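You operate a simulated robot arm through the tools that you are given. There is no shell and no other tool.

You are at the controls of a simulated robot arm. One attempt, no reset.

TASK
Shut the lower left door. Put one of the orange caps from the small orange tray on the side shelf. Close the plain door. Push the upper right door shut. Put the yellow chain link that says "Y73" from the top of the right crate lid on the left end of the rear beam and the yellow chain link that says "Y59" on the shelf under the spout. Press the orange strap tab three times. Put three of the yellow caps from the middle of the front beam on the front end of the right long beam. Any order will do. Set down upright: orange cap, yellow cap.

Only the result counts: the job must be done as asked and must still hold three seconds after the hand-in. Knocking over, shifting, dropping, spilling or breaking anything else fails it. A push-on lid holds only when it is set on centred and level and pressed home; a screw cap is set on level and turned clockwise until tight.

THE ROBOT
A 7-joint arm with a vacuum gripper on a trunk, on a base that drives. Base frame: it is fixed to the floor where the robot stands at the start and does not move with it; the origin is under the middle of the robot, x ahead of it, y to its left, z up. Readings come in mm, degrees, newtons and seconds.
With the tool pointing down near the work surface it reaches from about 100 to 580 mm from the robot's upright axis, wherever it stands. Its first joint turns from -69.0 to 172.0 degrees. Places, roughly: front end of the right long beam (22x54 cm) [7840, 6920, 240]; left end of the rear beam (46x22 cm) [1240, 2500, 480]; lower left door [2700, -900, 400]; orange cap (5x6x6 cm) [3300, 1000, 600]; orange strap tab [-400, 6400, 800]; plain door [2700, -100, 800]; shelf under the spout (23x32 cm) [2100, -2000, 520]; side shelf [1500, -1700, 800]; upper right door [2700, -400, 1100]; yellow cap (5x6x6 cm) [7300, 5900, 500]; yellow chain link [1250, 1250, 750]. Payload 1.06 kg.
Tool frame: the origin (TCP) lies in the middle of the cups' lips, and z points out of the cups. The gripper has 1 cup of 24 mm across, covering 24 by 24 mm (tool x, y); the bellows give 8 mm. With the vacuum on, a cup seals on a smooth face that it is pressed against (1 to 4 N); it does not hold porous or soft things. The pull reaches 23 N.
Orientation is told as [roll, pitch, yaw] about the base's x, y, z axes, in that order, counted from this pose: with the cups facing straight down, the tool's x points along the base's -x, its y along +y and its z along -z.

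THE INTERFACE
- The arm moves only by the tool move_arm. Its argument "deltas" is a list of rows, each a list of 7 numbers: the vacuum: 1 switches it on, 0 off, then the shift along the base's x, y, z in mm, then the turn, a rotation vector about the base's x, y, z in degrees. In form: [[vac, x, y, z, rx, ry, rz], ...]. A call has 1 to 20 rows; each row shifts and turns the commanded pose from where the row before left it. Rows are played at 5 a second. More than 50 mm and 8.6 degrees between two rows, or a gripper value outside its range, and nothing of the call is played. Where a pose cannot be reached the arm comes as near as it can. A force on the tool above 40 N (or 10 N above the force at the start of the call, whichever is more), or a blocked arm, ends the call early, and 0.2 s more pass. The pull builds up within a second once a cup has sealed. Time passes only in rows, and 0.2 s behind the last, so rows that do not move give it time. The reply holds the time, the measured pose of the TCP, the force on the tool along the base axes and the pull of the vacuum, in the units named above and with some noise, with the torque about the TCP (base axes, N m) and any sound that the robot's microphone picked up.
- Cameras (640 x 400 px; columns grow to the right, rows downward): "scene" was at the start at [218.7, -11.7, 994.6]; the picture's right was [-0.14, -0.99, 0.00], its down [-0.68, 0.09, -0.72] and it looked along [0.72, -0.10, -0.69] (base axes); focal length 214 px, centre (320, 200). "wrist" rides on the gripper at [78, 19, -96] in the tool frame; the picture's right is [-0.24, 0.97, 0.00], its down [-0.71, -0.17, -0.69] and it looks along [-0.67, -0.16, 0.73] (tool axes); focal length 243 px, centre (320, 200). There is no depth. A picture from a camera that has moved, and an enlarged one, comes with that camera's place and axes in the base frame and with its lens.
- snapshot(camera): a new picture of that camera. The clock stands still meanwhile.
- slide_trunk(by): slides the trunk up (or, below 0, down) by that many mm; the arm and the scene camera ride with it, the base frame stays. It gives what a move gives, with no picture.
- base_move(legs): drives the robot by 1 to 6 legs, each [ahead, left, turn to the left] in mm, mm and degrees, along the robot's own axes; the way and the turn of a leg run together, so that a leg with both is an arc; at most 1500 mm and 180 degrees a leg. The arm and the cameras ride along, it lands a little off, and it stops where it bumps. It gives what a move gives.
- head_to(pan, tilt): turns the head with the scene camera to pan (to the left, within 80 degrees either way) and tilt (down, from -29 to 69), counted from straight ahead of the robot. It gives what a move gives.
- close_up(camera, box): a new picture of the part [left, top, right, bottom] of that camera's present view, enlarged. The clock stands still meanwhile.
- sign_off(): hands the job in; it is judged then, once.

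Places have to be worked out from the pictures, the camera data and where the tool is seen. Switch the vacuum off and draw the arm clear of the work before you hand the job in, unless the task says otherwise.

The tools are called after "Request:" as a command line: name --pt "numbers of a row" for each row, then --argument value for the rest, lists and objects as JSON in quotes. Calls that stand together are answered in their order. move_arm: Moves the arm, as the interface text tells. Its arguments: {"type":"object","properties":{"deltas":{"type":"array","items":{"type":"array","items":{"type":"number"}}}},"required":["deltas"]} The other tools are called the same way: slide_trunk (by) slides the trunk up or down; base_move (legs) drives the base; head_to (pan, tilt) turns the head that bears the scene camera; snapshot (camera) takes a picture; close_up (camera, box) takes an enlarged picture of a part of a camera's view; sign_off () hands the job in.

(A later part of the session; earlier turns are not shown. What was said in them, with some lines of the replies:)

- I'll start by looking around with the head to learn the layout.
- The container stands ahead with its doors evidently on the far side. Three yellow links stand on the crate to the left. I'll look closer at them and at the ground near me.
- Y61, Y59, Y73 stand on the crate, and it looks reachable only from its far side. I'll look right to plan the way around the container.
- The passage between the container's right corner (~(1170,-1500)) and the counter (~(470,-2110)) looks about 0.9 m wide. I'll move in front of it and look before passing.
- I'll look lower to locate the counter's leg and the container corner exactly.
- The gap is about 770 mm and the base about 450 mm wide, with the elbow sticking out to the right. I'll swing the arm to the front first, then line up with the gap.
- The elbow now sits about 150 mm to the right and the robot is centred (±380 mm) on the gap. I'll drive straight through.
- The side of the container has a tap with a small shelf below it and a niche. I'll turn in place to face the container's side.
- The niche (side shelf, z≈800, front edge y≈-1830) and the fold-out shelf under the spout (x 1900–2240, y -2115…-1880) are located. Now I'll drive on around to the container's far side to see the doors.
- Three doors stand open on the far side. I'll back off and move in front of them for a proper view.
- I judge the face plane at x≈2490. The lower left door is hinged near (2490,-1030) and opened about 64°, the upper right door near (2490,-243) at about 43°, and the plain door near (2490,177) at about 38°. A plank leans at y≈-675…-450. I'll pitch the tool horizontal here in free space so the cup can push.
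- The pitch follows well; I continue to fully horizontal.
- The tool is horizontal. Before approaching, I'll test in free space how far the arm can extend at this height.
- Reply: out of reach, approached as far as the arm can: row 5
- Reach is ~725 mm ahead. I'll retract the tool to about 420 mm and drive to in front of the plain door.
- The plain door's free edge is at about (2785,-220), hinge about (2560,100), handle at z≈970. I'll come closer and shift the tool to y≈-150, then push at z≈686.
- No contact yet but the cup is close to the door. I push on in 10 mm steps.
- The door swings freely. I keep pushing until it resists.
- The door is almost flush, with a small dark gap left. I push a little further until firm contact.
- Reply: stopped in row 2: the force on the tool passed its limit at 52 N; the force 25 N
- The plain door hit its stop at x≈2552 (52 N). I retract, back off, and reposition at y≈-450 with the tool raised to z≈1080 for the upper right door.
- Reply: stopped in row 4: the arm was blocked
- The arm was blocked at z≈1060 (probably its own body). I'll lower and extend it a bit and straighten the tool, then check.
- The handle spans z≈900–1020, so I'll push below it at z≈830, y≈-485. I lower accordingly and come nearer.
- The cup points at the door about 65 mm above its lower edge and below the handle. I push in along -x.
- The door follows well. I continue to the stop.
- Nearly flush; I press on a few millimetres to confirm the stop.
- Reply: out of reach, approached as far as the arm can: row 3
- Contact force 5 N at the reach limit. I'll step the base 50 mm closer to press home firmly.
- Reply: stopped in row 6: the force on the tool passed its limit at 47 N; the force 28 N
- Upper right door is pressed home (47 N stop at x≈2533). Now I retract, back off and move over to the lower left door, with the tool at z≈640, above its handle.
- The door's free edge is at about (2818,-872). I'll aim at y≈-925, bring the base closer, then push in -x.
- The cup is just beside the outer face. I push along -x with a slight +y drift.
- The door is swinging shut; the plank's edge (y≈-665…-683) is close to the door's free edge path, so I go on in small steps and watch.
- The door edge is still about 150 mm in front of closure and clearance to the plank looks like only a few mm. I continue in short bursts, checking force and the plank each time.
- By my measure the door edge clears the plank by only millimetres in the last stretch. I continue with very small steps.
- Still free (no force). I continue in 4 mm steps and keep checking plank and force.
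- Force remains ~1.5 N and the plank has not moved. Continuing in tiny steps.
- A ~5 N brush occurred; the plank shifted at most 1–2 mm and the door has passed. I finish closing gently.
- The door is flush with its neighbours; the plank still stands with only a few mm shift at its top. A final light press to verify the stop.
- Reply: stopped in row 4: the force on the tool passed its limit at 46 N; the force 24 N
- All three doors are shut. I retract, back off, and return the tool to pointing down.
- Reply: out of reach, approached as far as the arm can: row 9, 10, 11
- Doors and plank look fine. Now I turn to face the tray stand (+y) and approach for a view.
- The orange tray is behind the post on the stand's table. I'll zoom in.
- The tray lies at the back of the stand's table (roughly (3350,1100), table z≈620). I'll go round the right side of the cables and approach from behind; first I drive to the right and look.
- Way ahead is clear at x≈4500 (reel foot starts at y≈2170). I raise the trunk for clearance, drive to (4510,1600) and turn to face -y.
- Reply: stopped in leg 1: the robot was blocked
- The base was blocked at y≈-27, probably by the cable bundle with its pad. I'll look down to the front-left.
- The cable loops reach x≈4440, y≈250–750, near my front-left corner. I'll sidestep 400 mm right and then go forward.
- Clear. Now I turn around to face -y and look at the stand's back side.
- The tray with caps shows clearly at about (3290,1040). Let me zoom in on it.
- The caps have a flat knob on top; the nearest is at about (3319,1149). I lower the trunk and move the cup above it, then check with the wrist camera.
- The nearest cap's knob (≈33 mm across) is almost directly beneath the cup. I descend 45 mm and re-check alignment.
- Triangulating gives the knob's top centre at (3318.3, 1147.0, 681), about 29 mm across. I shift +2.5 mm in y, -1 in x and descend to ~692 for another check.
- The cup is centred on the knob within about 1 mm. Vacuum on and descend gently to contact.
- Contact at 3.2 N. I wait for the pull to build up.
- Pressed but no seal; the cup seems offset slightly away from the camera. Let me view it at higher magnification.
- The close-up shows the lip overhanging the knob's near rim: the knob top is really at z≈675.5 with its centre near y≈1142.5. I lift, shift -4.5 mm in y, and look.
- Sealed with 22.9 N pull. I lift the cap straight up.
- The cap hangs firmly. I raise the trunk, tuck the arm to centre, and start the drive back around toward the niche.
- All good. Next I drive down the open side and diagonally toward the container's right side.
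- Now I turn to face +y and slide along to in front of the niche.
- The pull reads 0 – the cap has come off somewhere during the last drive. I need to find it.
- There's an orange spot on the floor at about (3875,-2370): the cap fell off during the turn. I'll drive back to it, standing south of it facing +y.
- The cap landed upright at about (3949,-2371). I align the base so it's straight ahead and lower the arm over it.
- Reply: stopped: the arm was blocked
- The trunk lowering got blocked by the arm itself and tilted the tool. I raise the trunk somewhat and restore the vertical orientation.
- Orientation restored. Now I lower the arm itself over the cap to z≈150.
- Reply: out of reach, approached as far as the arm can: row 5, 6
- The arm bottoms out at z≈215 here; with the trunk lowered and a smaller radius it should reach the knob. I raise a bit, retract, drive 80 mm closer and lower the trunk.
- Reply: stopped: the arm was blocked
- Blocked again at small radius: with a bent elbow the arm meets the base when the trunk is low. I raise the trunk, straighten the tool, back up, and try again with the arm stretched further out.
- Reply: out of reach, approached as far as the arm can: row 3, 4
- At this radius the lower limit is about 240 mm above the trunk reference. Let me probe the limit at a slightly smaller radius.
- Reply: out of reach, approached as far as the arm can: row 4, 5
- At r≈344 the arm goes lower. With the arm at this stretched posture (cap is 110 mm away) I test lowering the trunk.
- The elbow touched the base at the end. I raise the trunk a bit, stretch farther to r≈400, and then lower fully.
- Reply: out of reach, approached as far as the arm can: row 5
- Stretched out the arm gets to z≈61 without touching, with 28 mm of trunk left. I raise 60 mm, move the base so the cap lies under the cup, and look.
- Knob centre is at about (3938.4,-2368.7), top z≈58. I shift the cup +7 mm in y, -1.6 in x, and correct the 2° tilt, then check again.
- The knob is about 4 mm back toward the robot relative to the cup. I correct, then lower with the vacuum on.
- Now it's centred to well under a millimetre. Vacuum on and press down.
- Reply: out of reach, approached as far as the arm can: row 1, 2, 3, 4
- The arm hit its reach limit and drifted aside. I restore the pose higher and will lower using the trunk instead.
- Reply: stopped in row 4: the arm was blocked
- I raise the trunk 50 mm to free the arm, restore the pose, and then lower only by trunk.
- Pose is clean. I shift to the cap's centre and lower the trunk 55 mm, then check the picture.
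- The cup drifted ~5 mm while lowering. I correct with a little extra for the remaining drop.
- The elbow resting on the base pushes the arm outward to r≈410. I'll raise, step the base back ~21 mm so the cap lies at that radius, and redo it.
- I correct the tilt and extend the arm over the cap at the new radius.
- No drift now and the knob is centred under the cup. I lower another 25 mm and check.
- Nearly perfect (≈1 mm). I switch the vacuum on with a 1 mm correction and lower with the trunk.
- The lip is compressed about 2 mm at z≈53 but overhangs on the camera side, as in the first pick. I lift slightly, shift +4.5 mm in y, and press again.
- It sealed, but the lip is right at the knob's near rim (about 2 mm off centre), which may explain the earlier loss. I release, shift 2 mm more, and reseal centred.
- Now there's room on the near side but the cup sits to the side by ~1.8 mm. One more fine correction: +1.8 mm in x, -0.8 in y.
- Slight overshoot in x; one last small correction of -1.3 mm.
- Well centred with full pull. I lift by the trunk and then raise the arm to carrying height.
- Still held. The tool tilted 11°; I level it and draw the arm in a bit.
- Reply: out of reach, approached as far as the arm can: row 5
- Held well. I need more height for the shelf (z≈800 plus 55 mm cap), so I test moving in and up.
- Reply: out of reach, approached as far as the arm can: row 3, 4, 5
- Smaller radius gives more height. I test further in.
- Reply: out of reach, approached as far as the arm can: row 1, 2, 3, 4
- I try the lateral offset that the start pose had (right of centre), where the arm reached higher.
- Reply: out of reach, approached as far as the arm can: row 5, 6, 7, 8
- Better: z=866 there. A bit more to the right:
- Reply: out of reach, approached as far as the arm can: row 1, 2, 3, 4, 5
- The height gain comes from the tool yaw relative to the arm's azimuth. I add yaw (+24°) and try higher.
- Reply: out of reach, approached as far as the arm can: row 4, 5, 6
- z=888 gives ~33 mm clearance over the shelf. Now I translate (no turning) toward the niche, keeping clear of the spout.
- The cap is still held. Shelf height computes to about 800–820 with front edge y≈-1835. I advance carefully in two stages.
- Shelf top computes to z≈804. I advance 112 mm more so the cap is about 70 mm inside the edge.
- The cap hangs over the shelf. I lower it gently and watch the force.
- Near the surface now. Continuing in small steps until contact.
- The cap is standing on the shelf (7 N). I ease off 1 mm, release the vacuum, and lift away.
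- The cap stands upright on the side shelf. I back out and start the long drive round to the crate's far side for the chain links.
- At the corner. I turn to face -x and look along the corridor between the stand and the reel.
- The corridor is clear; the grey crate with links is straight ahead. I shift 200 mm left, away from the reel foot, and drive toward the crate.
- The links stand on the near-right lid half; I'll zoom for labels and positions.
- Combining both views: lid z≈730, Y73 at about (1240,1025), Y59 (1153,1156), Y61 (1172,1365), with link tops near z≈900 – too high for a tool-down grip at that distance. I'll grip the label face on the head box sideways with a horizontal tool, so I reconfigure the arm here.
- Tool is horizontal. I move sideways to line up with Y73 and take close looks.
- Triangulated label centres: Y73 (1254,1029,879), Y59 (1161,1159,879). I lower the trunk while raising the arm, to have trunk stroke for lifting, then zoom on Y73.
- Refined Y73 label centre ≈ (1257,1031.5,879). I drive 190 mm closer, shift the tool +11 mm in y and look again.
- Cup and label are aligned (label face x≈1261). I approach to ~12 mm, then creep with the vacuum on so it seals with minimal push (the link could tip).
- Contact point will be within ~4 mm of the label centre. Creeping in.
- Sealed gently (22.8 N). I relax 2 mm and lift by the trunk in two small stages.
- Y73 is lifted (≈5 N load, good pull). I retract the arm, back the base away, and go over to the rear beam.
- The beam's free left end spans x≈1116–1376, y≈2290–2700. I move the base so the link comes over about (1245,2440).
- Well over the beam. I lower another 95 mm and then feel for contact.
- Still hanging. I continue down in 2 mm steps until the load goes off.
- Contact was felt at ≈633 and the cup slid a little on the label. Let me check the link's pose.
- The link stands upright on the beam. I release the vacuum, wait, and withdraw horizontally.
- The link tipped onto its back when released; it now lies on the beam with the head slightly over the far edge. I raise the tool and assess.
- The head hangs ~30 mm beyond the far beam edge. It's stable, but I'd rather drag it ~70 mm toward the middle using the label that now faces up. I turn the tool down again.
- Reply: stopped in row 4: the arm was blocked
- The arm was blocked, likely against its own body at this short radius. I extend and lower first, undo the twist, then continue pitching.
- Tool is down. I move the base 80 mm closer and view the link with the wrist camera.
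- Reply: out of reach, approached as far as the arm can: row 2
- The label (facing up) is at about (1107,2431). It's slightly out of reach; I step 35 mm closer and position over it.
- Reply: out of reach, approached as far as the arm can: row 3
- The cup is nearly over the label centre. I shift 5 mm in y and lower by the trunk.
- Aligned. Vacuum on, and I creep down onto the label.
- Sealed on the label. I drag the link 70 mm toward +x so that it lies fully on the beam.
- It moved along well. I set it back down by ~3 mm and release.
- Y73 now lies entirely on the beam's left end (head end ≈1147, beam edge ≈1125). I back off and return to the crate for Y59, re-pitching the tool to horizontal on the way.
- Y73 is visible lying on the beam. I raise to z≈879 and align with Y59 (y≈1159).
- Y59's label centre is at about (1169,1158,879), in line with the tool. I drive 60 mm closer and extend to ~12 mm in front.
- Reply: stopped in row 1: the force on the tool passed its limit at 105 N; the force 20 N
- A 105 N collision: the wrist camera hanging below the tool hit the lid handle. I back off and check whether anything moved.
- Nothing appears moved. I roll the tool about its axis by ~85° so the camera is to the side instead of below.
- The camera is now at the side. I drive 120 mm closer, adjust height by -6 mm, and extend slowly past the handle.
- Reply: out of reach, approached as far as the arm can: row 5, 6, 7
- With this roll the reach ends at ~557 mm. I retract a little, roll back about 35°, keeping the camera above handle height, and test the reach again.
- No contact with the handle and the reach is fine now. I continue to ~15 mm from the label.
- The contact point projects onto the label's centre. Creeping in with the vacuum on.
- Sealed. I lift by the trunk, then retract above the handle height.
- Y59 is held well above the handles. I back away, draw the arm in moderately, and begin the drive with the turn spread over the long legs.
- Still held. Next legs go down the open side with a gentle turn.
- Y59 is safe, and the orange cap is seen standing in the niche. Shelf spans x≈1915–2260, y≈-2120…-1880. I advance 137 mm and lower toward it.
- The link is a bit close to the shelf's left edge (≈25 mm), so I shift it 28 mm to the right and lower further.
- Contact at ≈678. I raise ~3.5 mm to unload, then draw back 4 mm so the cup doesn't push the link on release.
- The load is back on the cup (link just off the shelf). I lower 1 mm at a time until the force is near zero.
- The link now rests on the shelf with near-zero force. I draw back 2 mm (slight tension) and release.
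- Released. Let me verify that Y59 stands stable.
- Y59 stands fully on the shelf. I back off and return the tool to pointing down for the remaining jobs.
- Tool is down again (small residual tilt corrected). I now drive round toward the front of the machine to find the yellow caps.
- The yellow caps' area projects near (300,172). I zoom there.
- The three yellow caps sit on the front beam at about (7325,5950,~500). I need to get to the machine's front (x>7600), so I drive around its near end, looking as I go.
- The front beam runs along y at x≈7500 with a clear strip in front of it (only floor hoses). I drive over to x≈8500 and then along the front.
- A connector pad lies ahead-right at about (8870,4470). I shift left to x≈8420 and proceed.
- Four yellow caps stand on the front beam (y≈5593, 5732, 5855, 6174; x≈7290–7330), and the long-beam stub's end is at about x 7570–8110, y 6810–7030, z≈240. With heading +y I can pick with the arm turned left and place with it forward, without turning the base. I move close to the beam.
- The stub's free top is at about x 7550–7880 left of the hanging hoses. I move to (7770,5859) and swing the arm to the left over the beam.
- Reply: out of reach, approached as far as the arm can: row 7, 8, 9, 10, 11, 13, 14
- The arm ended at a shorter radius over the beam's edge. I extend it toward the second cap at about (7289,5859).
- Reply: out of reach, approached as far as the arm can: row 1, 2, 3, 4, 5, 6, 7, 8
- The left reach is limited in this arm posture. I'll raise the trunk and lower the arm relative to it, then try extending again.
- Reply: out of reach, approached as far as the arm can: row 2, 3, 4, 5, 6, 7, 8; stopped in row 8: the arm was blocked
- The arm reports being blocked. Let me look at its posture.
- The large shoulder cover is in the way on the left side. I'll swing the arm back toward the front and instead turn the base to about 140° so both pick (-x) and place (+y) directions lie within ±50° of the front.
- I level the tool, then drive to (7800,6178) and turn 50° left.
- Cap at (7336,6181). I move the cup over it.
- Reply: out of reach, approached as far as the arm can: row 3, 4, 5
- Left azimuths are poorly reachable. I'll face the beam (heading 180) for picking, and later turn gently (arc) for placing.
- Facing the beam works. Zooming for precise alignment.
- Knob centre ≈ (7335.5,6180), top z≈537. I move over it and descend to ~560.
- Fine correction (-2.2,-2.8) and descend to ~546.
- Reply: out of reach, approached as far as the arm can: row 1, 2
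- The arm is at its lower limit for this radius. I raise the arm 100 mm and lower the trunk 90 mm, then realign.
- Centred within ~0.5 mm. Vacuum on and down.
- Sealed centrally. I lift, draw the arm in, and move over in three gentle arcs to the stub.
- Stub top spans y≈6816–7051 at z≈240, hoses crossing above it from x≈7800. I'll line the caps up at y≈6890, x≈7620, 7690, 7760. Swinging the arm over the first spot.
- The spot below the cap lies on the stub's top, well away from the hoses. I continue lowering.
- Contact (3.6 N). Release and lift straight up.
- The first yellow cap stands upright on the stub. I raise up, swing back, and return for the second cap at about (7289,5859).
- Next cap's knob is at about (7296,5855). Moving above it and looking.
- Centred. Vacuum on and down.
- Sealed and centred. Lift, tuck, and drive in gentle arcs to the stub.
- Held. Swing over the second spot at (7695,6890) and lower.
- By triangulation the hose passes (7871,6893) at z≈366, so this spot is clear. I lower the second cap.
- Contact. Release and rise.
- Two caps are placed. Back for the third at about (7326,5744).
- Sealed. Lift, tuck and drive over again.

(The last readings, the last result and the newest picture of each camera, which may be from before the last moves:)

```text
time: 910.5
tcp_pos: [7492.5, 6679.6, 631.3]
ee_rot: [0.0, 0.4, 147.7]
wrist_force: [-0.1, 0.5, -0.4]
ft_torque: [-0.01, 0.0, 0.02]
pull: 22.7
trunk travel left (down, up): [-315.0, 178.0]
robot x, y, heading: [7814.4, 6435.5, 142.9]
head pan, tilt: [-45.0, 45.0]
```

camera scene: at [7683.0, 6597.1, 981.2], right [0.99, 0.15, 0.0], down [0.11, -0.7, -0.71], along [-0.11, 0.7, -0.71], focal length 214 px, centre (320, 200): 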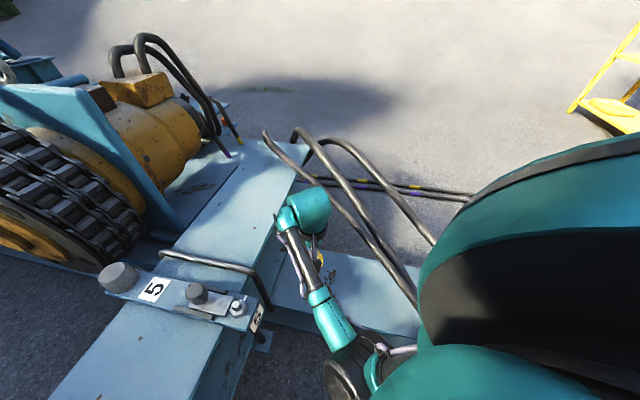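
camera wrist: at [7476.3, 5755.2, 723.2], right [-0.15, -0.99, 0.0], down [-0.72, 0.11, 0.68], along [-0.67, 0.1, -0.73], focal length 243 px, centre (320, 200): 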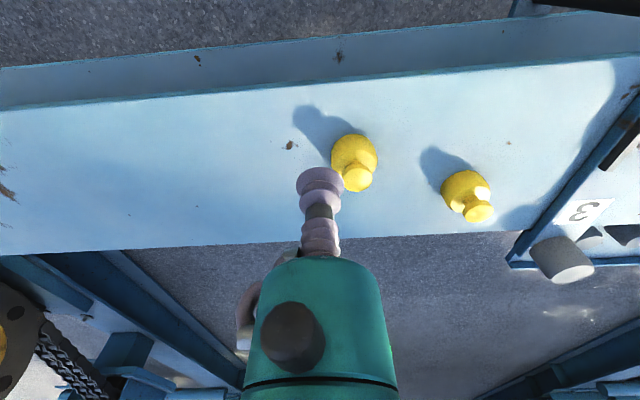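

Swing over the third spot (7758,6876) and lower.

Request:
move_arm --pt "1 33.2 24.6 0 0 0 -5.8" --pt "1 33.2 24.6 0 0 0 -5.8" --pt "1 33.2 24.6 0 0 0 -5.8" --pt "1 33.2 24.6 0 0 0 -5.8" --pt "1 33.2 24.6 0 0 0 -5.8" --pt "1 33.2 24.6 0 0 0 -5.8" --pt "1 33.2 24.6 0 0 0 -5.8" --pt "1 33.1 24.3 0 0 0 -5.8"

Request:
slide_trunk --by -150

Request:
snapshot --camera "wrist"

Request:
snapshot --camera "scene"

```text
time: 912.3
tcp_pos: [7757.4, 6872.9, 633.7]
ee_rot: [-0.1, 0.4, 101.3]
wrist_force: [-0.6, 0.0, -0.9]
ft_torque: [0.01, -0.01, -0.06]
pull: 22.6
trunk travel left (down, up): [-315.0, 178.0]
robot x, y, heading: [7816.0, 6439.2, 142.8]
head pan, tilt: [-45.0, 45.0]
```

```text
time: 914.0
tcp_pos: [7756.8, 6874.9, 481.3]
ee_rot: [0.0, 0.3, 101.2]
wrist_force: [0.0, -0.2, 0.1]
ft_torque: [0.02, 0.01, 0.0]
pull: 22.8
trunk travel left (down, up): [-165.0, 328.0]
robot x, y, heading: [7815.7, 6434.3, 142.9]
head pan, tilt: [-45.0, 45.0]
```

```text
taken
camera wrist: at [7753.1, 6797.6, 578.5], right [-1.0, 0.04, 0.0], down [0.03, 0.73, 0.68], along [0.03, 0.68, -0.73], focal length 243 px, centre (320, 200)
```

wrist: 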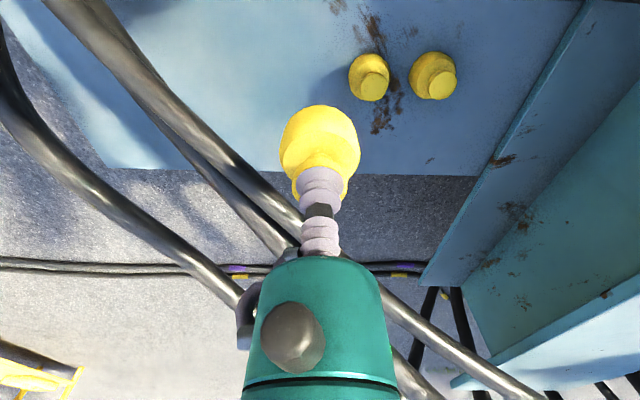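

```text
taken
camera scene: at [7696.9, 6599.8, 981.2], right [0.99, 0.14, 0.0], down [0.1, -0.7, -0.71], along [-0.1, 0.7, -0.71], focal length 214 px, centre (320, 200)
```

scene: 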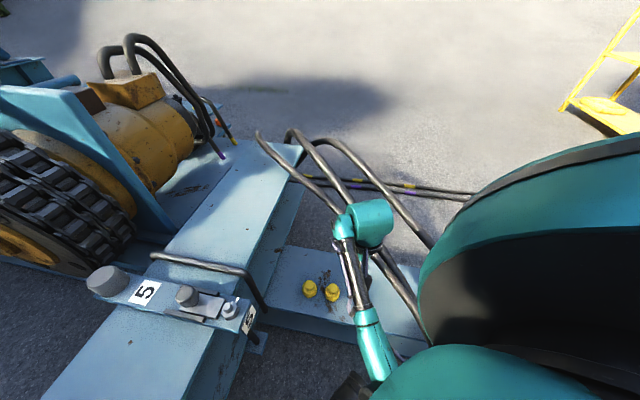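

The hose is roughly 100 mm from the tool axis. I lower carefully, watching the forces.

Request:
slide_trunk --by -60

Request:
move_arm --pt "1 0 0 -20 0 0 0" --pt "1 0 0 -20 0 0 0" --pt "1 0 0 -20 0 0 0" --pt "1 0 0 -20 0 0 0" --pt "1 0 0 -15 0 0 0" --pt "1 0 0 -12 0 0 0" --pt "1 0 0 -8 0 0 0" --pt "1 0 0 -4 0 0 0" --pt "1 0 0 0 0 0 0"

Request:
move_arm --pt "1 0 0 -2 0 0 0" --pt "1 0 0 -2 0 0 0" --pt "1 0 0 -1.5 0 0 0" --pt "1 0 0 0 0 0 0"

```text
time: 915.0
tcp_pos: [7755.9, 6876.1, 421.8]
ee_rot: [0.0, 0.4, 101.5]
wrist_force: [0.3, -0.4, -0.7]
ft_torque: [0.01, 0.03, 0.0]
pull: 23.2
trunk travel left (down, up): [-105.0, 388.0]
robot x, y, heading: [7816.9, 6437.4, 142.8]
head pan, tilt: [-45.0, 45.0]
```

```text
time: 917.0
tcp_pos: [7757.2, 6876.4, 302.7]
ee_rot: [0.1, 0.4, 101.3]
wrist_force: [-0.3, 0.4, -0.4]
ft_torque: [0.0, 0.01, -0.03]
pull: 23.3
trunk travel left (down, up): [-105.0, 388.0]
robot x, y, heading: [7815.2, 6435.5, 142.9]
head pan, tilt: [-45.0, 45.0]
```

```text
time: 918.0
tcp_pos: [7756.3, 6876.1, 298.0]
ee_rot: [0.0, 0.4, 101.4]
wrist_force: [0.9, -0.8, -0.4]
ft_torque: [0.03, 0.01, 0.01]
pull: 22.9
trunk travel left (down, up): [-105.0, 388.0]
robot x, y, heading: [7816.6, 6437.3, 142.6]
head pan, tilt: [-45.0, 45.0]
```

Request:
move_arm --pt "1 0 0 -2 0 0 0" --pt "1 0 0 -1.5 0 0 0" --pt "1 0 0 0 0 0 0"

Request:
move_arm --pt "1 0 0 -1.2 0 0 0" --pt "1 0 0 0 0 0 0"

Request:
move_arm --pt "1 0 0 -1.2 0 0 0" --pt "1 0 0 0 0 0 0"

```text
time: 918.8
tcp_pos: [7755.8, 6877.2, 294.1]
ee_rot: [0.2, 0.4, 101.3]
wrist_force: [-0.8, -0.1, -0.7]
ft_torque: [-0.02, -0.01, 0.0]
pull: 22.7
trunk travel left (down, up): [-105.0, 388.0]
robot x, y, heading: [7816.7, 6435.8, 142.8]
head pan, tilt: [-45.0, 45.0]
```

```text
time: 919.4
tcp_pos: [7754.5, 6877.0, 294.0]
ee_rot: [0.2, 0.3, 101.3]
wrist_force: [-0.8, 0.4, 1.3]
ft_torque: [0.02, 0.03, 0.01]
pull: 23.0
trunk travel left (down, up): [-105.0, 388.0]
robot x, y, heading: [7813.8, 6438.5, 142.9]
head pan, tilt: [-45.0, 45.0]
```

```text
time: 920.0
tcp_pos: [7756.0, 6876.6, 293.1]
ee_rot: [0.2, 0.2, 101.3]
wrist_force: [-0.9, -2.8, 7.6]
ft_torque: [0.14, -0.03, 0.01]
pull: 23.2
trunk travel left (down, up): [-105.0, 388.0]
robot x, y, heading: [7811.2, 6439.2, 142.7]
head pan, tilt: [-45.0, 45.0]
```

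Contact. Release, rise and check all three.

Request:
move_arm --pt "1 0 0 0.7 0 0 0" --pt "0 0 0 0 0 0 0" --pt "0 0 0 0 0 0 0" --pt "0 0 0 0 0 0 0" --pt "0 0 0 3 0 0 0" --pt "0 0 0 6 0 0 0" --pt "0 0 0 15 0 0 0" --pt "0 0 0 25 0 0 0" --pt "0 0 0 30 0 0 0"

Request:
slide_trunk --by 210

Request:
snapshot --camera "wrist"

Request:
move_arm --pt "0 0 0 45 0 0 0" --pt "0 -33.2 -24.6 0 0 0 5.8" --pt "0 -33.2 -24.6 0 0 0 5.8" --pt "0 -33.2 -24.6 0 0 0 5.8" --pt "0 -33.2 -24.6 0 0 0 5.8" --pt "0 -33.2 -24.6 0 0 0 5.8" --pt "0 -33.2 -24.6 0 0 0 5.8" --pt "0 -33.2 -24.6 0 0 0 5.8" --pt "0 -33.1 -24.3 0 0 0 5.8"

Request:
snapshot --camera "scene"

```text
time: 922.0
tcp_pos: [7755.1, 6871.0, 369.1]
ee_rot: [0.0, 1.4, 101.3]
wrist_force: [0.1, 0.0, -0.3]
ft_torque: [-0.02, 0.0, 0.0]
pull: 0.0
trunk travel left (down, up): [-105.0, 388.0]
robot x, y, heading: [7816.7, 6434.5, 142.9]
head pan, tilt: [-45.0, 45.0]
```

```text
time: 924.3
tcp_pos: [7756.4, 6876.0, 580.8]
ee_rot: [0.0, 0.4, 101.3]
wrist_force: [-0.6, 0.2, 0.4]
ft_torque: [0.03, 0.01, 0.03]
pull: 0.0
trunk travel left (down, up): [-315.0, 178.0]
robot x, y, heading: [7819.3, 6437.3, 142.9]
head pan, tilt: [-45.0, 45.0]
```

```text
taken
camera wrist: at [7753.3, 6797.5, 677.5], right [-1.0, 0.04, 0.0], down [0.03, 0.73, 0.68], along [0.03, 0.68, -0.73], focal length 243 px, centre (320, 200)
```

wrist: 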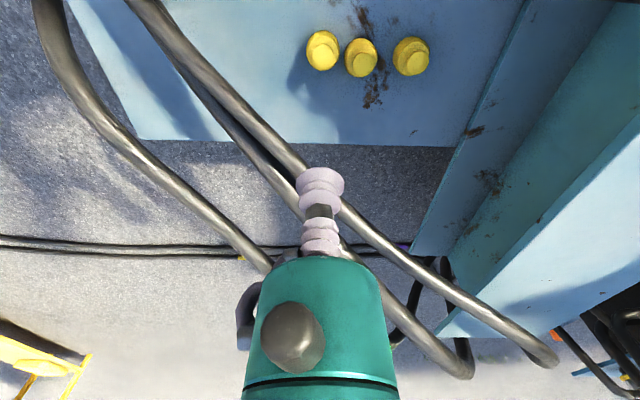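

```text
time: 926.3
tcp_pos: [7488.2, 6680.9, 628.1]
ee_rot: [0.0, 0.5, 147.8]
wrist_force: [1.0, 0.0, -0.9]
ft_torque: [0.0, 0.01, 0.03]
pull: 0.2
trunk travel left (down, up): [-315.0, 178.0]
robot x, y, heading: [7812.8, 6436.7, 143.0]
head pan, tilt: [-45.0, 45.0]
```

```text
taken
camera scene: at [7728.6, 6575.7, 1134.4], right [0.99, 0.14, 0.0], down [0.1, -0.7, -0.71], along [-0.1, 0.7, -0.71], focal length 214 px, centre (320, 200)
```

scene: 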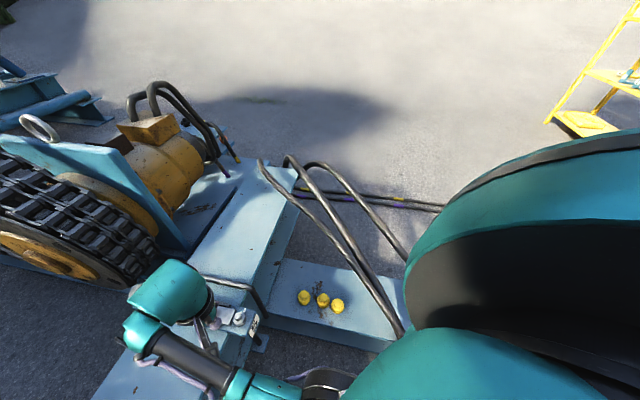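

All three yellow caps stand on the stub. Now the strap tab at about (-400,6400,800). I'll look at the far (north) side as a possible route; first I raise the arm, back out to x≈8600 and look.

Request:
slide_trunk --by 150

Request:
base_move --legs '[[-700, 0, 0], [0, 0, -53]]'

Request:
head_to --pan 30 --tilt 15

Request:
snapshot --camera "scene"

```text
time: 928.0
tcp_pos: [7491.8, 6679.2, 775.6]
ee_rot: [0.0, 0.5, 147.7]
wrist_force: [0.1, -1.1, -0.8]
ft_torque: [0.0, -0.04, -0.01]
pull: 0.0
trunk travel left (down, up): [-465.0, 28.0]
robot x, y, heading: [7814.9, 6433.3, 142.8]
head pan, tilt: [-45.0, 45.0]
```

```text
time: 934.3
tcp_pos: [8375.5, 6412.3, 774.7]
ee_rot: [0.0, 0.5, 95.2]
wrist_force: [-0.2, -0.3, 0.2]
ft_torque: [0.01, 0.0, 0.03]
pull: 0.0
trunk travel left (down, up): [-465.0, 28.0]
robot x, y, heading: [8379.7, 6008.7, 90.5]
head pan, tilt: [-45.0, 45.0]
```

```text
time: 935.7
tcp_pos: [8375.7, 6411.8, 775.2]
ee_rot: [0.0, 0.5, 95.2]
wrist_force: [0.2, -0.2, -0.5]
ft_torque: [0.03, 0.01, -0.01]
pull: 0.1
trunk travel left (down, up): [-465.0, 28.0]
robot x, y, heading: [8381.0, 6002.4, 90.2]
head pan, tilt: [30.0, 15.0]
```

```text
taken
camera scene: at [8334.8, 6117.6, 1346.0], right [0.86, 0.5, 0.0], down [0.13, -0.22, -0.97], along [-0.49, 0.83, -0.26], focal length 214 px, centre (320, 200)
```

scene: 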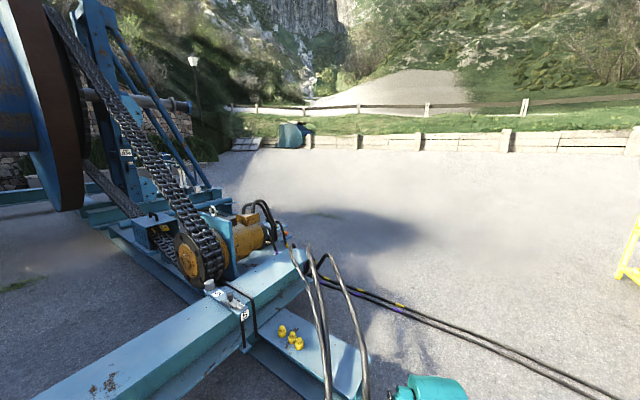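

The north side is open. I drive round the stub's end and then west along y≈8100.

Request:
base_move --legs '[[0, -320, 0], [1300, 0, 0], [800, 0, 0], [0, 0, 89]]'

Request:
head_to --pan 0 --tilt 10

Request:
snapshot --camera "scene"

```text
time: 952.9
tcp_pos: [8274.9, 8108.8, 776.8]
ee_rot: [0.0, 0.3, -175.1]
wrist_force: [0.4, -0.1, -0.3]
ft_torque: [0.03, -0.03, -0.01]
pull: 0.1
trunk travel left (down, up): [-465.0, 28.0]
robot x, y, heading: [8679.3, 8111.0, 179.9]
head pan, tilt: [30.0, 15.0]
```

```text
time: 953.9
tcp_pos: [8275.6, 8108.8, 775.6]
ee_rot: [-0.1, 0.4, -175.1]
wrist_force: [0.1, -0.4, -1.4]
ft_torque: [-0.03, 0.04, 0.0]
pull: 0.0
trunk travel left (down, up): [-465.0, 28.0]
robot x, y, heading: [8680.4, 8109.6, 179.9]
head pan, tilt: [0.0, 10.0]
```

```text
taken
camera scene: at [8558.9, 8109.5, 1354.1], right [0.0, 1.0, 0.0], down [0.17, 0.0, -0.98], along [-0.98, 0.0, -0.17], focal length 214 px, centre (320, 200)
```

scene: 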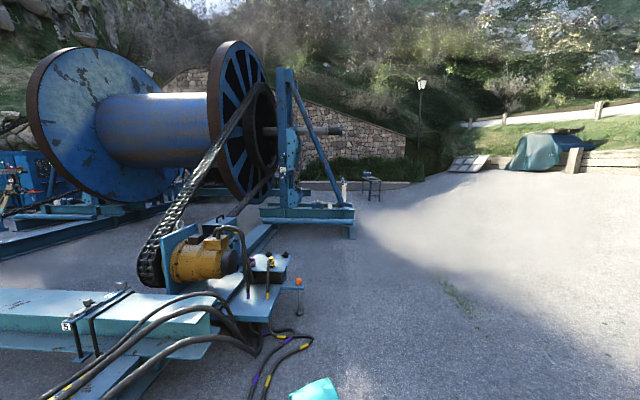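

The reel's far foot reaches to about y≈8700, so I shift to y≈9200 and head west.

Request:
base_move --legs '[[1000, -1100, 0], [1500, 0, 0], [1500, 0, 0], [1000, 0, 0]]'

Request:
head_to --pan 20 --tilt 10

Request:
snapshot --camera "scene"

```text
time: 982.6
tcp_pos: [3272.8, 9086.8, 775.7]
ee_rot: [0.0, 0.4, -174.9]
wrist_force: [0.7, -0.7, -0.8]
ft_torque: [-0.04, -0.02, -0.03]
pull: 0.0
trunk travel left (down, up): [-465.0, 28.0]
robot x, y, heading: [3674.2, 9088.4, -179.9]
head pan, tilt: [0.0, 10.0]
```

```text
time: 983.4
tcp_pos: [3271.9, 9086.0, 775.3]
ee_rot: [0.0, 0.3, -175.0]
wrist_force: [-0.7, 0.3, 0.2]
ft_torque: [-0.02, 0.0, 0.04]
pull: 0.0
trunk travel left (down, up): [-465.0, 28.0]
robot x, y, heading: [3677.7, 9087.9, -179.9]
head pan, tilt: [20.0, 10.0]
```

```text
taken
camera scene: at [3561.6, 9056.9, 1354.1], right [-0.34, 0.94, 0.0], down [0.16, 0.06, -0.98], along [-0.93, -0.34, -0.17], focal length 214 px, centre (320, 200)
```

scene: 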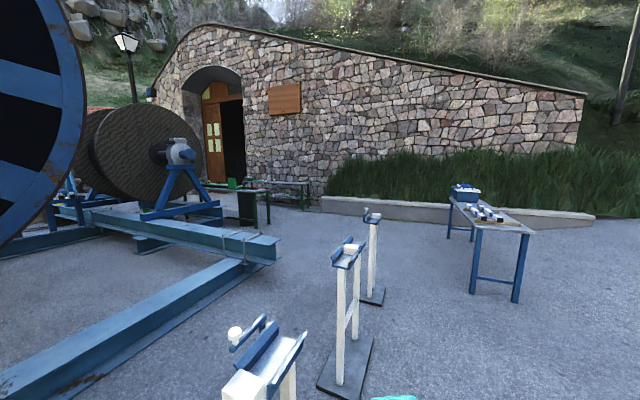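

Roller stands are ahead of me (y≈8800, x 1450–3200) and a table at (1040,10000). The strap tab projects near (267,188); zooming there.

Request:
close_up --camera "scene" --box '[180, 130, 340, 230]'

```text
4.00 times, centred on (260, 180) of scene
camera zoom: at [3561.6, 9056.9, 1354.1], right [-0.34, 0.94, 0.0], down [0.16, 0.06, -0.98], along [-0.93, -0.34, -0.17], focal length 858 px, centre (560, 280)
```

zoom: 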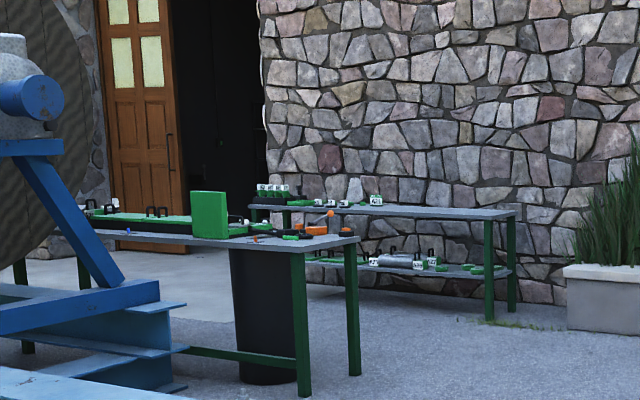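

The orange strap handle is on the green table's north end (table x≈-480…-65, y≲6340). I go north of the roller stands at y≈9410 and continue west.

Request:
base_move --legs '[[0, -320, 0], [1200, 0, 0], [1200, 0, 0], [900, 0, 0]]'

Request:
head_to --pan 60 --tilt 15

Request:
snapshot --camera "scene"

```text
time: 1002.4
tcp_pos: [2.4, 9436.0, 775.1]
ee_rot: [0.0, 0.4, -176.7]
wrist_force: [0.2, 0.5, 0.4]
ft_torque: [-0.03, -0.03, -0.02]
pull: 0.1
trunk travel left (down, up): [-465.0, 28.0]
robot x, y, heading: [407.3, 9428.1, 178.3]
head pan, tilt: [20.0, 10.0]
```

```text
time: 1003.4
tcp_pos: [3.3, 9436.2, 776.2]
ee_rot: [0.0, 0.5, -176.7]
wrist_force: [-0.3, 0.6, 0.2]
ft_torque: [-0.04, 0.0, -0.02]
pull: 0.0
trunk travel left (down, up): [-465.0, 28.0]
robot x, y, heading: [411.8, 9426.6, 178.2]
head pan, tilt: [60.0, 15.0]
```

```text
taken
camera scene: at [329.5, 9347.5, 1346.0], right [-0.85, 0.53, 0.0], down [0.14, 0.22, -0.97], along [-0.51, -0.82, -0.26], focal length 214 px, centre (320, 200)
```

scene: 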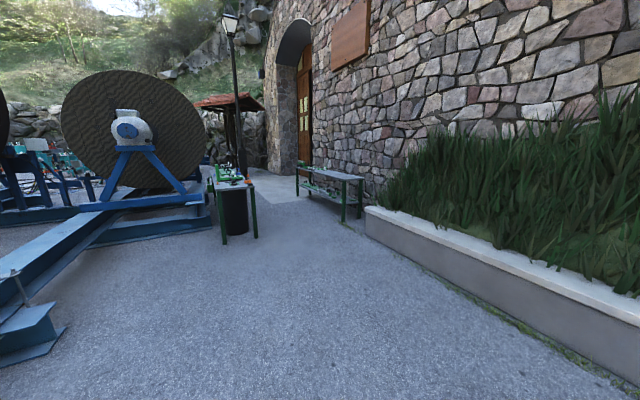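

The table's end is straight ahead with a clear path. I turn to face -y and approach.

Request:
base_move --legs '[[0, 0, 91.8], [1150, -340, 0], [1100, -340, 0]]'

Request:
head_to --pan 0 --tilt 25

Request:
snapshot --camera "scene"

```text
time: 1018.9
tcp_pos: [-173.6, 6774.7, 776.3]
ee_rot: [0.0, 0.3, -83.7]
wrist_force: [-0.7, -1.3, 0.5]
ft_torque: [0.0, 0.0, 0.02]
pull: 0.2
trunk travel left (down, up): [-465.0, 28.0]
robot x, y, heading: [-187.0, 7182.3, -88.7]
head pan, tilt: [60.0, 15.0]
```

```text
time: 1020.1
tcp_pos: [-174.5, 6776.9, 775.9]
ee_rot: [0.0, 0.3, -83.7]
wrist_force: [0.2, -0.4, 0.3]
ft_torque: [0.03, 0.01, -0.04]
pull: 0.1
trunk travel left (down, up): [-465.0, 28.0]
robot x, y, heading: [-186.0, 7180.4, -88.6]
head pan, tilt: [0.0, 25.0]
```

```text
taken
camera scene: at [-180.0, 7057.1, 1329.8], right [-1.0, -0.02, 0.0], down [-0.01, 0.42, -0.91], along [0.02, -0.91, -0.42], focal length 214 px, centre (320, 200)
```

scene: 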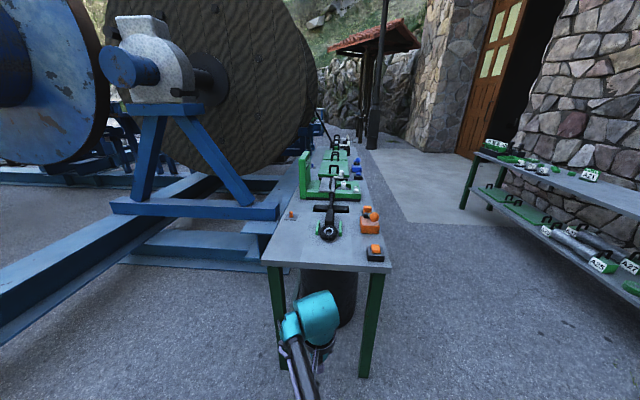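

Request:
close_up --camera "scene" --box '[260, 170, 420, 270]'

```text
4.00 times, centred on (340, 220) of scene
camera zoom: at [-180.0, 7057.1, 1329.8], right [-1.0, -0.02, 0.0], down [-0.01, 0.42, -0.91], along [0.02, -0.91, -0.42], focal length 858 px, centre (240, 120)
```

zoom: 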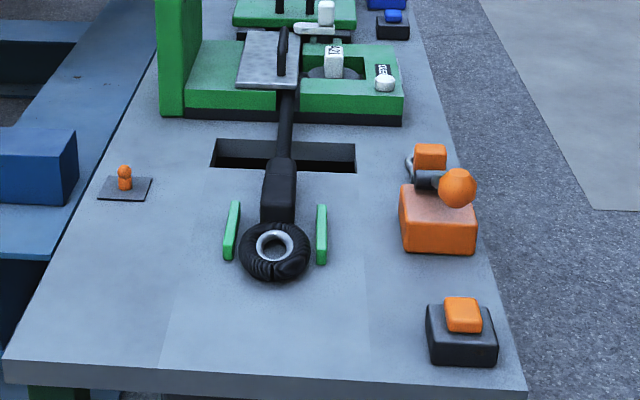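

The black block with an orange pad at about (-382,6372) matches the given place. I raise the arm, align laterally and approach to inspect it with the wrist camera.

Request:
slide_trunk --by 26

Request:
move_arm --pt "0 0 0 15 0 0 -2" --pt "0 0 0 15 0 0 -2" --pt "0 0 0 10 0 0 -1"

Request:
base_move --legs '[[250, -207, -1.3]]'

Request:
snapshot --camera "wrist"

Request:
snapshot --camera "scene"

```text
time: 1020.9
tcp_pos: [-174.1, 6775.9, 801.6]
ee_rot: [0.0, 0.4, -83.7]
wrist_force: [0.7, -0.3, -0.1]
ft_torque: [0.0, 0.0, -0.03]
pull: 0.0
trunk travel left (down, up): [-491.0, 2.0]
robot x, y, heading: [-186.1, 7182.0, -88.5]
head pan, tilt: [0.0, 25.0]
```

```text
time: 1021.7
tcp_pos: [-174.2, 6775.9, 842.0]
ee_rot: [0.0, 0.4, -88.7]
wrist_force: [-0.4, -0.3, -0.2]
ft_torque: [-0.03, 0.01, 0.04]
pull: 0.0
trunk travel left (down, up): [-491.0, 2.0]
robot x, y, heading: [-186.2, 7181.8, -88.7]
head pan, tilt: [0.0, 25.0]
```

```text
time: 1024.2
tcp_pos: [-396.3, 6529.9, 841.3]
ee_rot: [0.0, 0.4, -90.2]
wrist_force: [0.2, -0.5, 0.0]
ft_torque: [0.0, 0.01, -0.03]
pull: 0.0
trunk travel left (down, up): [-491.0, 2.0]
robot x, y, heading: [-397.2, 6934.8, -90.4]
head pan, tilt: [0.0, 25.0]
```

```text
taken
camera wrist: at [-376.7, 6608.5, 938.2], right [0.97, -0.24, 0.0], down [-0.17, -0.71, 0.68], along [-0.16, -0.66, -0.73], focal length 243 px, centre (320, 200)
```

wrist: 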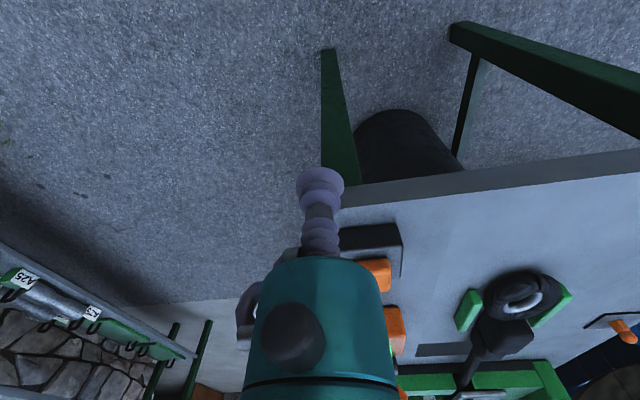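

```text
taken
camera scene: at [-394.4, 6840.1, 1355.4], right [-1.0, 0.0, 0.0], down [0.0, 0.42, -0.91], along [0.0, -0.91, -0.42], focal length 214 px, centre (320, 200)
```

scene: 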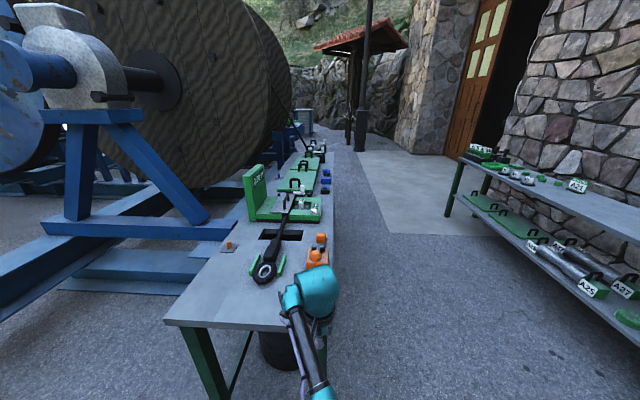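

Button at about (-372,6378). I move nearer and look straight on.

Request:
base_move --legs '[[100, 20, 0]]'

Request:
snapshot --camera "wrist"

Request:
close_up --camera "wrist" --box '[200, 100, 440, 250]'

```text
time: 1025.3
tcp_pos: [-376.8, 6431.7, 841.4]
ee_rot: [0.0, 0.4, -90.4]
wrist_force: [-0.1, -0.2, 0.1]
ft_torque: [0.02, -0.03, 0.03]
pull: 0.1
trunk travel left (down, up): [-491.0, 2.0]
robot x, y, heading: [-373.9, 6837.1, -90.5]
head pan, tilt: [0.0, 25.0]
```

```text
taken
camera wrist: at [-357.6, 6509.8, 937.9], right [0.97, -0.24, 0.0], down [-0.18, -0.71, 0.68], along [-0.17, -0.66, -0.73], focal length 243 px, centre (320, 200)
```

wrist: 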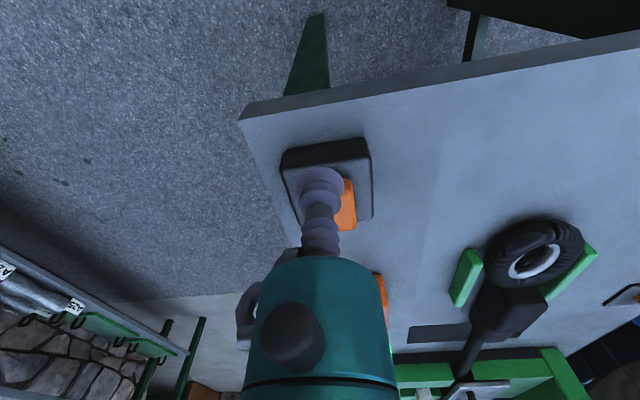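

```text
2.67 times, centred on (320, 175) of wrist
camera zoom: at [-357.6, 6509.8, 937.9], right [0.97, -0.24, 0.0], down [-0.18, -0.71, 0.68], along [-0.17, -0.66, -0.73], focal length 647 px, centre (320, 267)
```

zoom: 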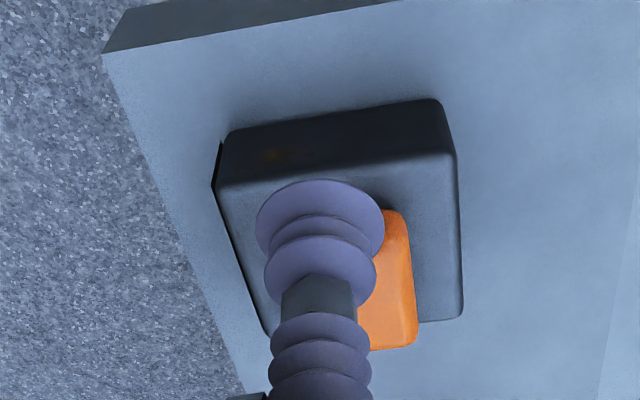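

The cup hides the pad; I shift 55 mm sideways to see it fully.

Request:
move_arm --pt "0 -28 0 0 0 0 0" --pt "0 -27 0 0 0 0 0"

Request:
close_up --camera "wrist" --box '[280, 100, 520, 250]'

```text
time: 1025.9
tcp_pos: [-432.7, 6430.7, 840.9]
ee_rot: [-0.1, 0.3, -90.4]
wrist_force: [-0.2, 0.8, 1.1]
ft_torque: [0.04, 0.02, -0.02]
pull: 0.1
trunk travel left (down, up): [-491.0, 2.0]
robot x, y, heading: [-380.7, 6836.9, -90.4]
head pan, tilt: [0.0, 25.0]
```

```text
2.67 times, centred on (400, 175) of wrist
camera zoom: at [-413.7, 6509.6, 938.2], right [0.97, -0.24, 0.0], down [-0.18, -0.71, 0.68], along [-0.17, -0.66, -0.73], focal length 647 px, centre (107, 267)
```

zoom: 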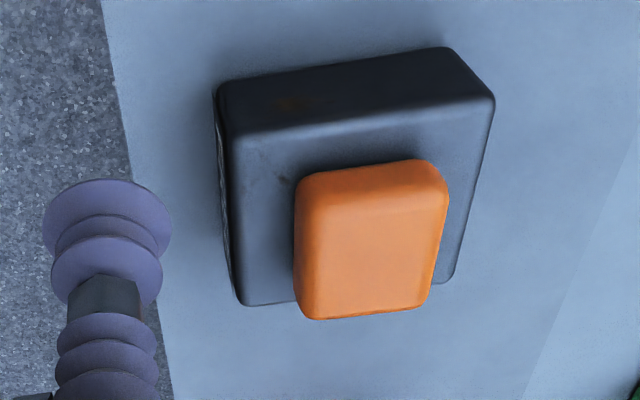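

Pad top centre ≈ (-378,6391,822). I move over it and press down slowly, watching force and sound.

Request:
move_arm --pt "0 27 -20 3 0 0 0" --pt "0 28 -19 0 0 0 0" --pt "0 0 0 0 0 0 0"

Request:
move_arm --pt "0 0 0 -6 0 0 0" --pt "0 0 0 -5 0 0 0" --pt "0 0 0 -3 0 0 0" --pt "0 0 0 -2 0 0 0"

Request:
close_up --camera "wrist" --box '[240, 100, 400, 200]'

```text
time: 1026.7
tcp_pos: [-378.9, 6393.6, 842.5]
ee_rot: [0.0, 0.4, -90.5]
wrist_force: [0.5, -0.1, -0.6]
ft_torque: [-0.01, -0.01, -0.01]
pull: 0.0
trunk travel left (down, up): [-491.0, 2.0]
robot x, y, heading: [-373.9, 6835.2, -90.2]
head pan, tilt: [0.0, 25.0]
```

```text
time: 1027.7
tcp_pos: [-377.7, 6394.9, 827.9]
ee_rot: [0.0, 0.4, -90.3]
wrist_force: [0.1, 0.4, 0.3]
ft_torque: [0.02, 0.0, 0.01]
pull: 0.1
trunk travel left (down, up): [-491.0, 2.0]
robot x, y, heading: [-380.3, 6834.6, -90.5]
head pan, tilt: [0.0, 25.0]
```

```text
4.00 times, centred on (320, 150) of wrist
camera zoom: at [-358.0, 6472.6, 924.8], right [0.97, -0.24, 0.0], down [-0.18, -0.71, 0.68], along [-0.17, -0.66, -0.73], focal length 970 px, centre (320, 400)
```

zoom: 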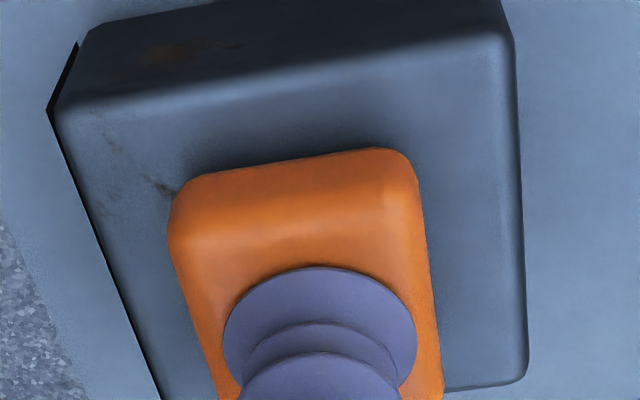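

Request:
move_arm --pt "0 0 0 -2 0 0 0" --pt "0 0 0 -2 0 0 0" --pt "0 0 0 -2 0 0 0"

Request:
move_arm --pt "0 0 0 -2 0 0 0" --pt "0 0 0 -2 0 0 0"

Request:
move_arm --pt "0 0 0 -2 0 0 0" --pt "0 0 0 -2 0 0 0"

```text
time: 1028.5
tcp_pos: [-376.6, 6392.9, 823.2]
ee_rot: [-0.1, 0.4, -90.4]
wrist_force: [-1.2, -0.3, 1.8]
ft_torque: [-0.03, 0.02, -0.02]
pull: 0.1
trunk travel left (down, up): [-491.0, 2.0]
robot x, y, heading: [-378.9, 6838.0, -90.5]
head pan, tilt: [0.0, 25.0]
```

```text
time: 1029.1
tcp_pos: [-374.3, 6392.2, 819.6]
ee_rot: [0.0, 0.3, -90.5]
wrist_force: [-0.6, 1.1, 1.6]
ft_torque: [-0.03, -0.06, -0.02]
pull: 0.1
trunk travel left (down, up): [-491.0, 2.0]
robot x, y, heading: [-375.2, 6839.9, -90.3]
head pan, tilt: [0.0, 25.0]
```

```text
time: 1029.7
tcp_pos: [-375.7, 6392.5, 816.0]
ee_rot: [0.0, 0.2, -90.4]
wrist_force: [0.4, -0.7, 3.9]
ft_torque: [0.03, 0.03, 0.01]
pull: 0.0
trunk travel left (down, up): [-491.0, 2.0]
robot x, y, heading: [-376.2, 6836.9, -90.5]
head pan, tilt: [0.0, 25.0]
heard: click
```

"Click" heard – first press done. I lift fully off.

Request:
move_arm --pt "0 0 0 3 0 0 0" --pt "0 0 0 5 0 0 0" --pt "0 0 0 7 0 0 0" --pt "0 0 0 0 0 0 0" --pt "0 0 0 0 0 0 0"

Request:
close_up --camera "wrist" --box '[240, 100, 400, 200]'

```text
time: 1030.9
tcp_pos: [-378.2, 6392.3, 830.9]
ee_rot: [0.0, 0.4, -90.4]
wrist_force: [0.1, -0.2, -0.1]
ft_torque: [0.0, 0.01, -0.03]
pull: 0.1
trunk travel left (down, up): [-491.0, 2.0]
robot x, y, heading: [-375.3, 6836.8, -90.7]
head pan, tilt: [0.0, 25.0]
```

```text
4.00 times, centred on (320, 150) of wrist
camera zoom: at [-358.2, 6471.7, 926.8], right [0.97, -0.24, 0.0], down [-0.18, -0.71, 0.68], along [-0.17, -0.66, -0.73], focal length 970 px, centre (320, 400)
```

zoom: 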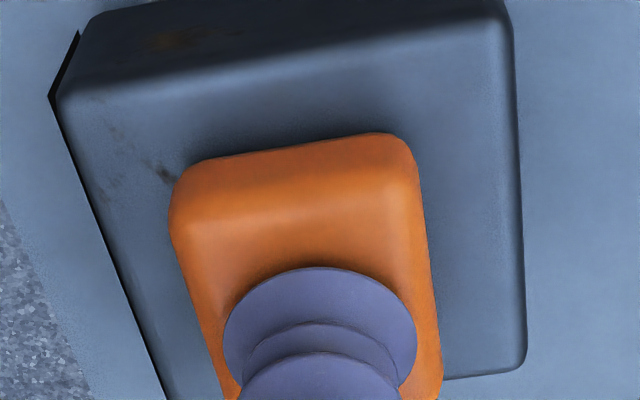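

The pad has sprung back. Second press.

Request:
move_arm --pt "0 0 0 -5 0 0 0" --pt "0 0 0 -4 0 0 0" --pt "0 0 0 -2 0 0 0" --pt "0 0 0 -2 0 0 0" --pt "0 0 0 -2 0 0 0"

```text
time: 1032.1
tcp_pos: [-377.2, 6393.1, 814.8]
ee_rot: [0.0, 0.3, -90.3]
wrist_force: [0.7, 0.1, 3.0]
ft_torque: [0.0, -0.06, 0.02]
pull: 0.1
trunk travel left (down, up): [-491.0, 2.0]
robot x, y, heading: [-377.8, 6837.1, -90.4]
head pan, tilt: [0.0, 25.0]
heard: click
```

Second click. Lift off and press the third time.

Request:
move_arm --pt "0 0 0 4 0 0 0" --pt "0 0 0 6 0 0 0" --pt "0 0 0 6 0 0 0" --pt "0 0 0 0 0 0 0" --pt "0 0 0 0 0 0 0"

Request:
move_arm --pt "0 0 0 -5 0 0 0" --pt "0 0 0 -4 0 0 0" --pt "0 0 0 -3 0 0 0" --pt "0 0 0 -2 0 0 0" --pt "0 0 0 -2 0 0 0"

```text
time: 1033.3
tcp_pos: [-377.8, 6393.5, 831.0]
ee_rot: [0.0, 0.5, -90.3]
wrist_force: [-0.3, 0.5, -1.2]
ft_torque: [-0.02, -0.02, -0.01]
pull: 0.0
trunk travel left (down, up): [-491.0, 2.0]
robot x, y, heading: [-374.8, 6836.7, -90.5]
head pan, tilt: [0.0, 25.0]
```

```text
time: 1034.5
tcp_pos: [-375.7, 6391.8, 815.4]
ee_rot: [-0.1, 0.3, -90.5]
wrist_force: [-1.7, 1.0, 3.9]
ft_torque: [-0.01, -0.02, -0.02]
pull: 0.0
trunk travel left (down, up): [-491.0, 2.0]
robot x, y, heading: [-374.9, 6838.6, -90.5]
head pan, tilt: [0.0, 25.0]
heard: click
```

Third click. I lift clear, back away from the table, and make a final check.

Request:
move_arm --pt "0 0 0 5 0 0 0" --pt "0 0 0 10 0 0 0" --pt "0 0 0 10 0 0 0" --pt "0 0 0 0 0 0 0"

Request:
base_move --legs '[[-400, 0, 0]]'

Request:
snapshot --camera "scene"

```text
time: 1035.5
tcp_pos: [-376.9, 6393.5, 841.5]
ee_rot: [0.0, 0.4, -90.5]
wrist_force: [0.7, 0.5, 0.4]
ft_torque: [0.01, 0.03, -0.01]
pull: 0.0
trunk travel left (down, up): [-491.0, 2.0]
robot x, y, heading: [-375.3, 6836.2, -90.3]
head pan, tilt: [0.0, 25.0]
```

```text
time: 1038.0
tcp_pos: [-373.5, 6798.0, 839.6]
ee_rot: [0.0, 0.4, -90.3]
wrist_force: [0.2, -0.3, 0.1]
ft_torque: [-0.02, 0.01, 0.0]
pull: 0.1
trunk travel left (down, up): [-491.0, 2.0]
robot x, y, heading: [-371.2, 7241.8, -90.2]
head pan, tilt: [0.0, 25.0]
```

```text
taken
camera scene: at [-371.9, 7146.8, 1355.5], right [-1.0, 0.0, 0.0], down [0.0, 0.42, -0.91], along [0.0, -0.91, -0.42], focal length 214 px, centre (320, 200)
```

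scene: 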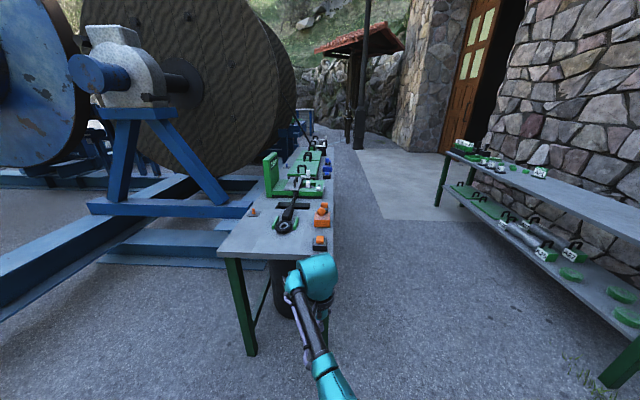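

I believe every part of the job is done:
- **Doors:** all three are shut.
- **Orange cap:** it stands upright in the niche. It fell to the floor once on the way and I picked it up again.
- **Chain links:** Y73 is on the left end of the rear beam, lying on its back after it tipped when released. Y59 stands on the shelf under the spout.
- **Yellow caps:** three stand upright on the front end of the right long beam.
- **Strap tab:** pressed three times, with a click heard each time.

Two side effects I can't undo: the plank shifted a few mm when the lower left door closed, and the wrist camera bumped a crate handle with no movement seen. The vacuum is off and the arm is clear, so I hand the job in.

Request:
sign_off

```text
The job is handed in.
```

I handed the job in with every item carried out, though two things were disturbed along the way. The judge's verdict has not come back.

| Item | Result |
|---|---|
| Lower left, plain and upper right doors | Each pushed until it hit its stop, and all looked flush when last seen |
| Orange cap | Upright on the side shelf |
| Link Y73 | On the left end of the rear beam, lying on its back |
| Link Y59 | Upright on the shelf under the spout |
| Orange strap tab | Pressed three times, with a click heard each time |
| Three yellow caps | Upright on the front end of the right long beam |

- **Orange cap:** it came off the cup during a turn and fell to the floor. It landed upright, and I picked up that same cap and placed it.
- **Y73:** it tipped over when I released it. I dragged it fully onto the beam and left it lying, since upright was only asked for the caps.
- **Plank:** the lower left door brushed the plank leaning next to it and moved its top a few millimetres. It is still standing.
- **Crate handle:** the wrist camera hit a handle on the crate lid with about 105 N. I saw nothing move.

The plank is the likeliest problem, because shifting anything else counts as a fail and I don't know how much is tolerated.
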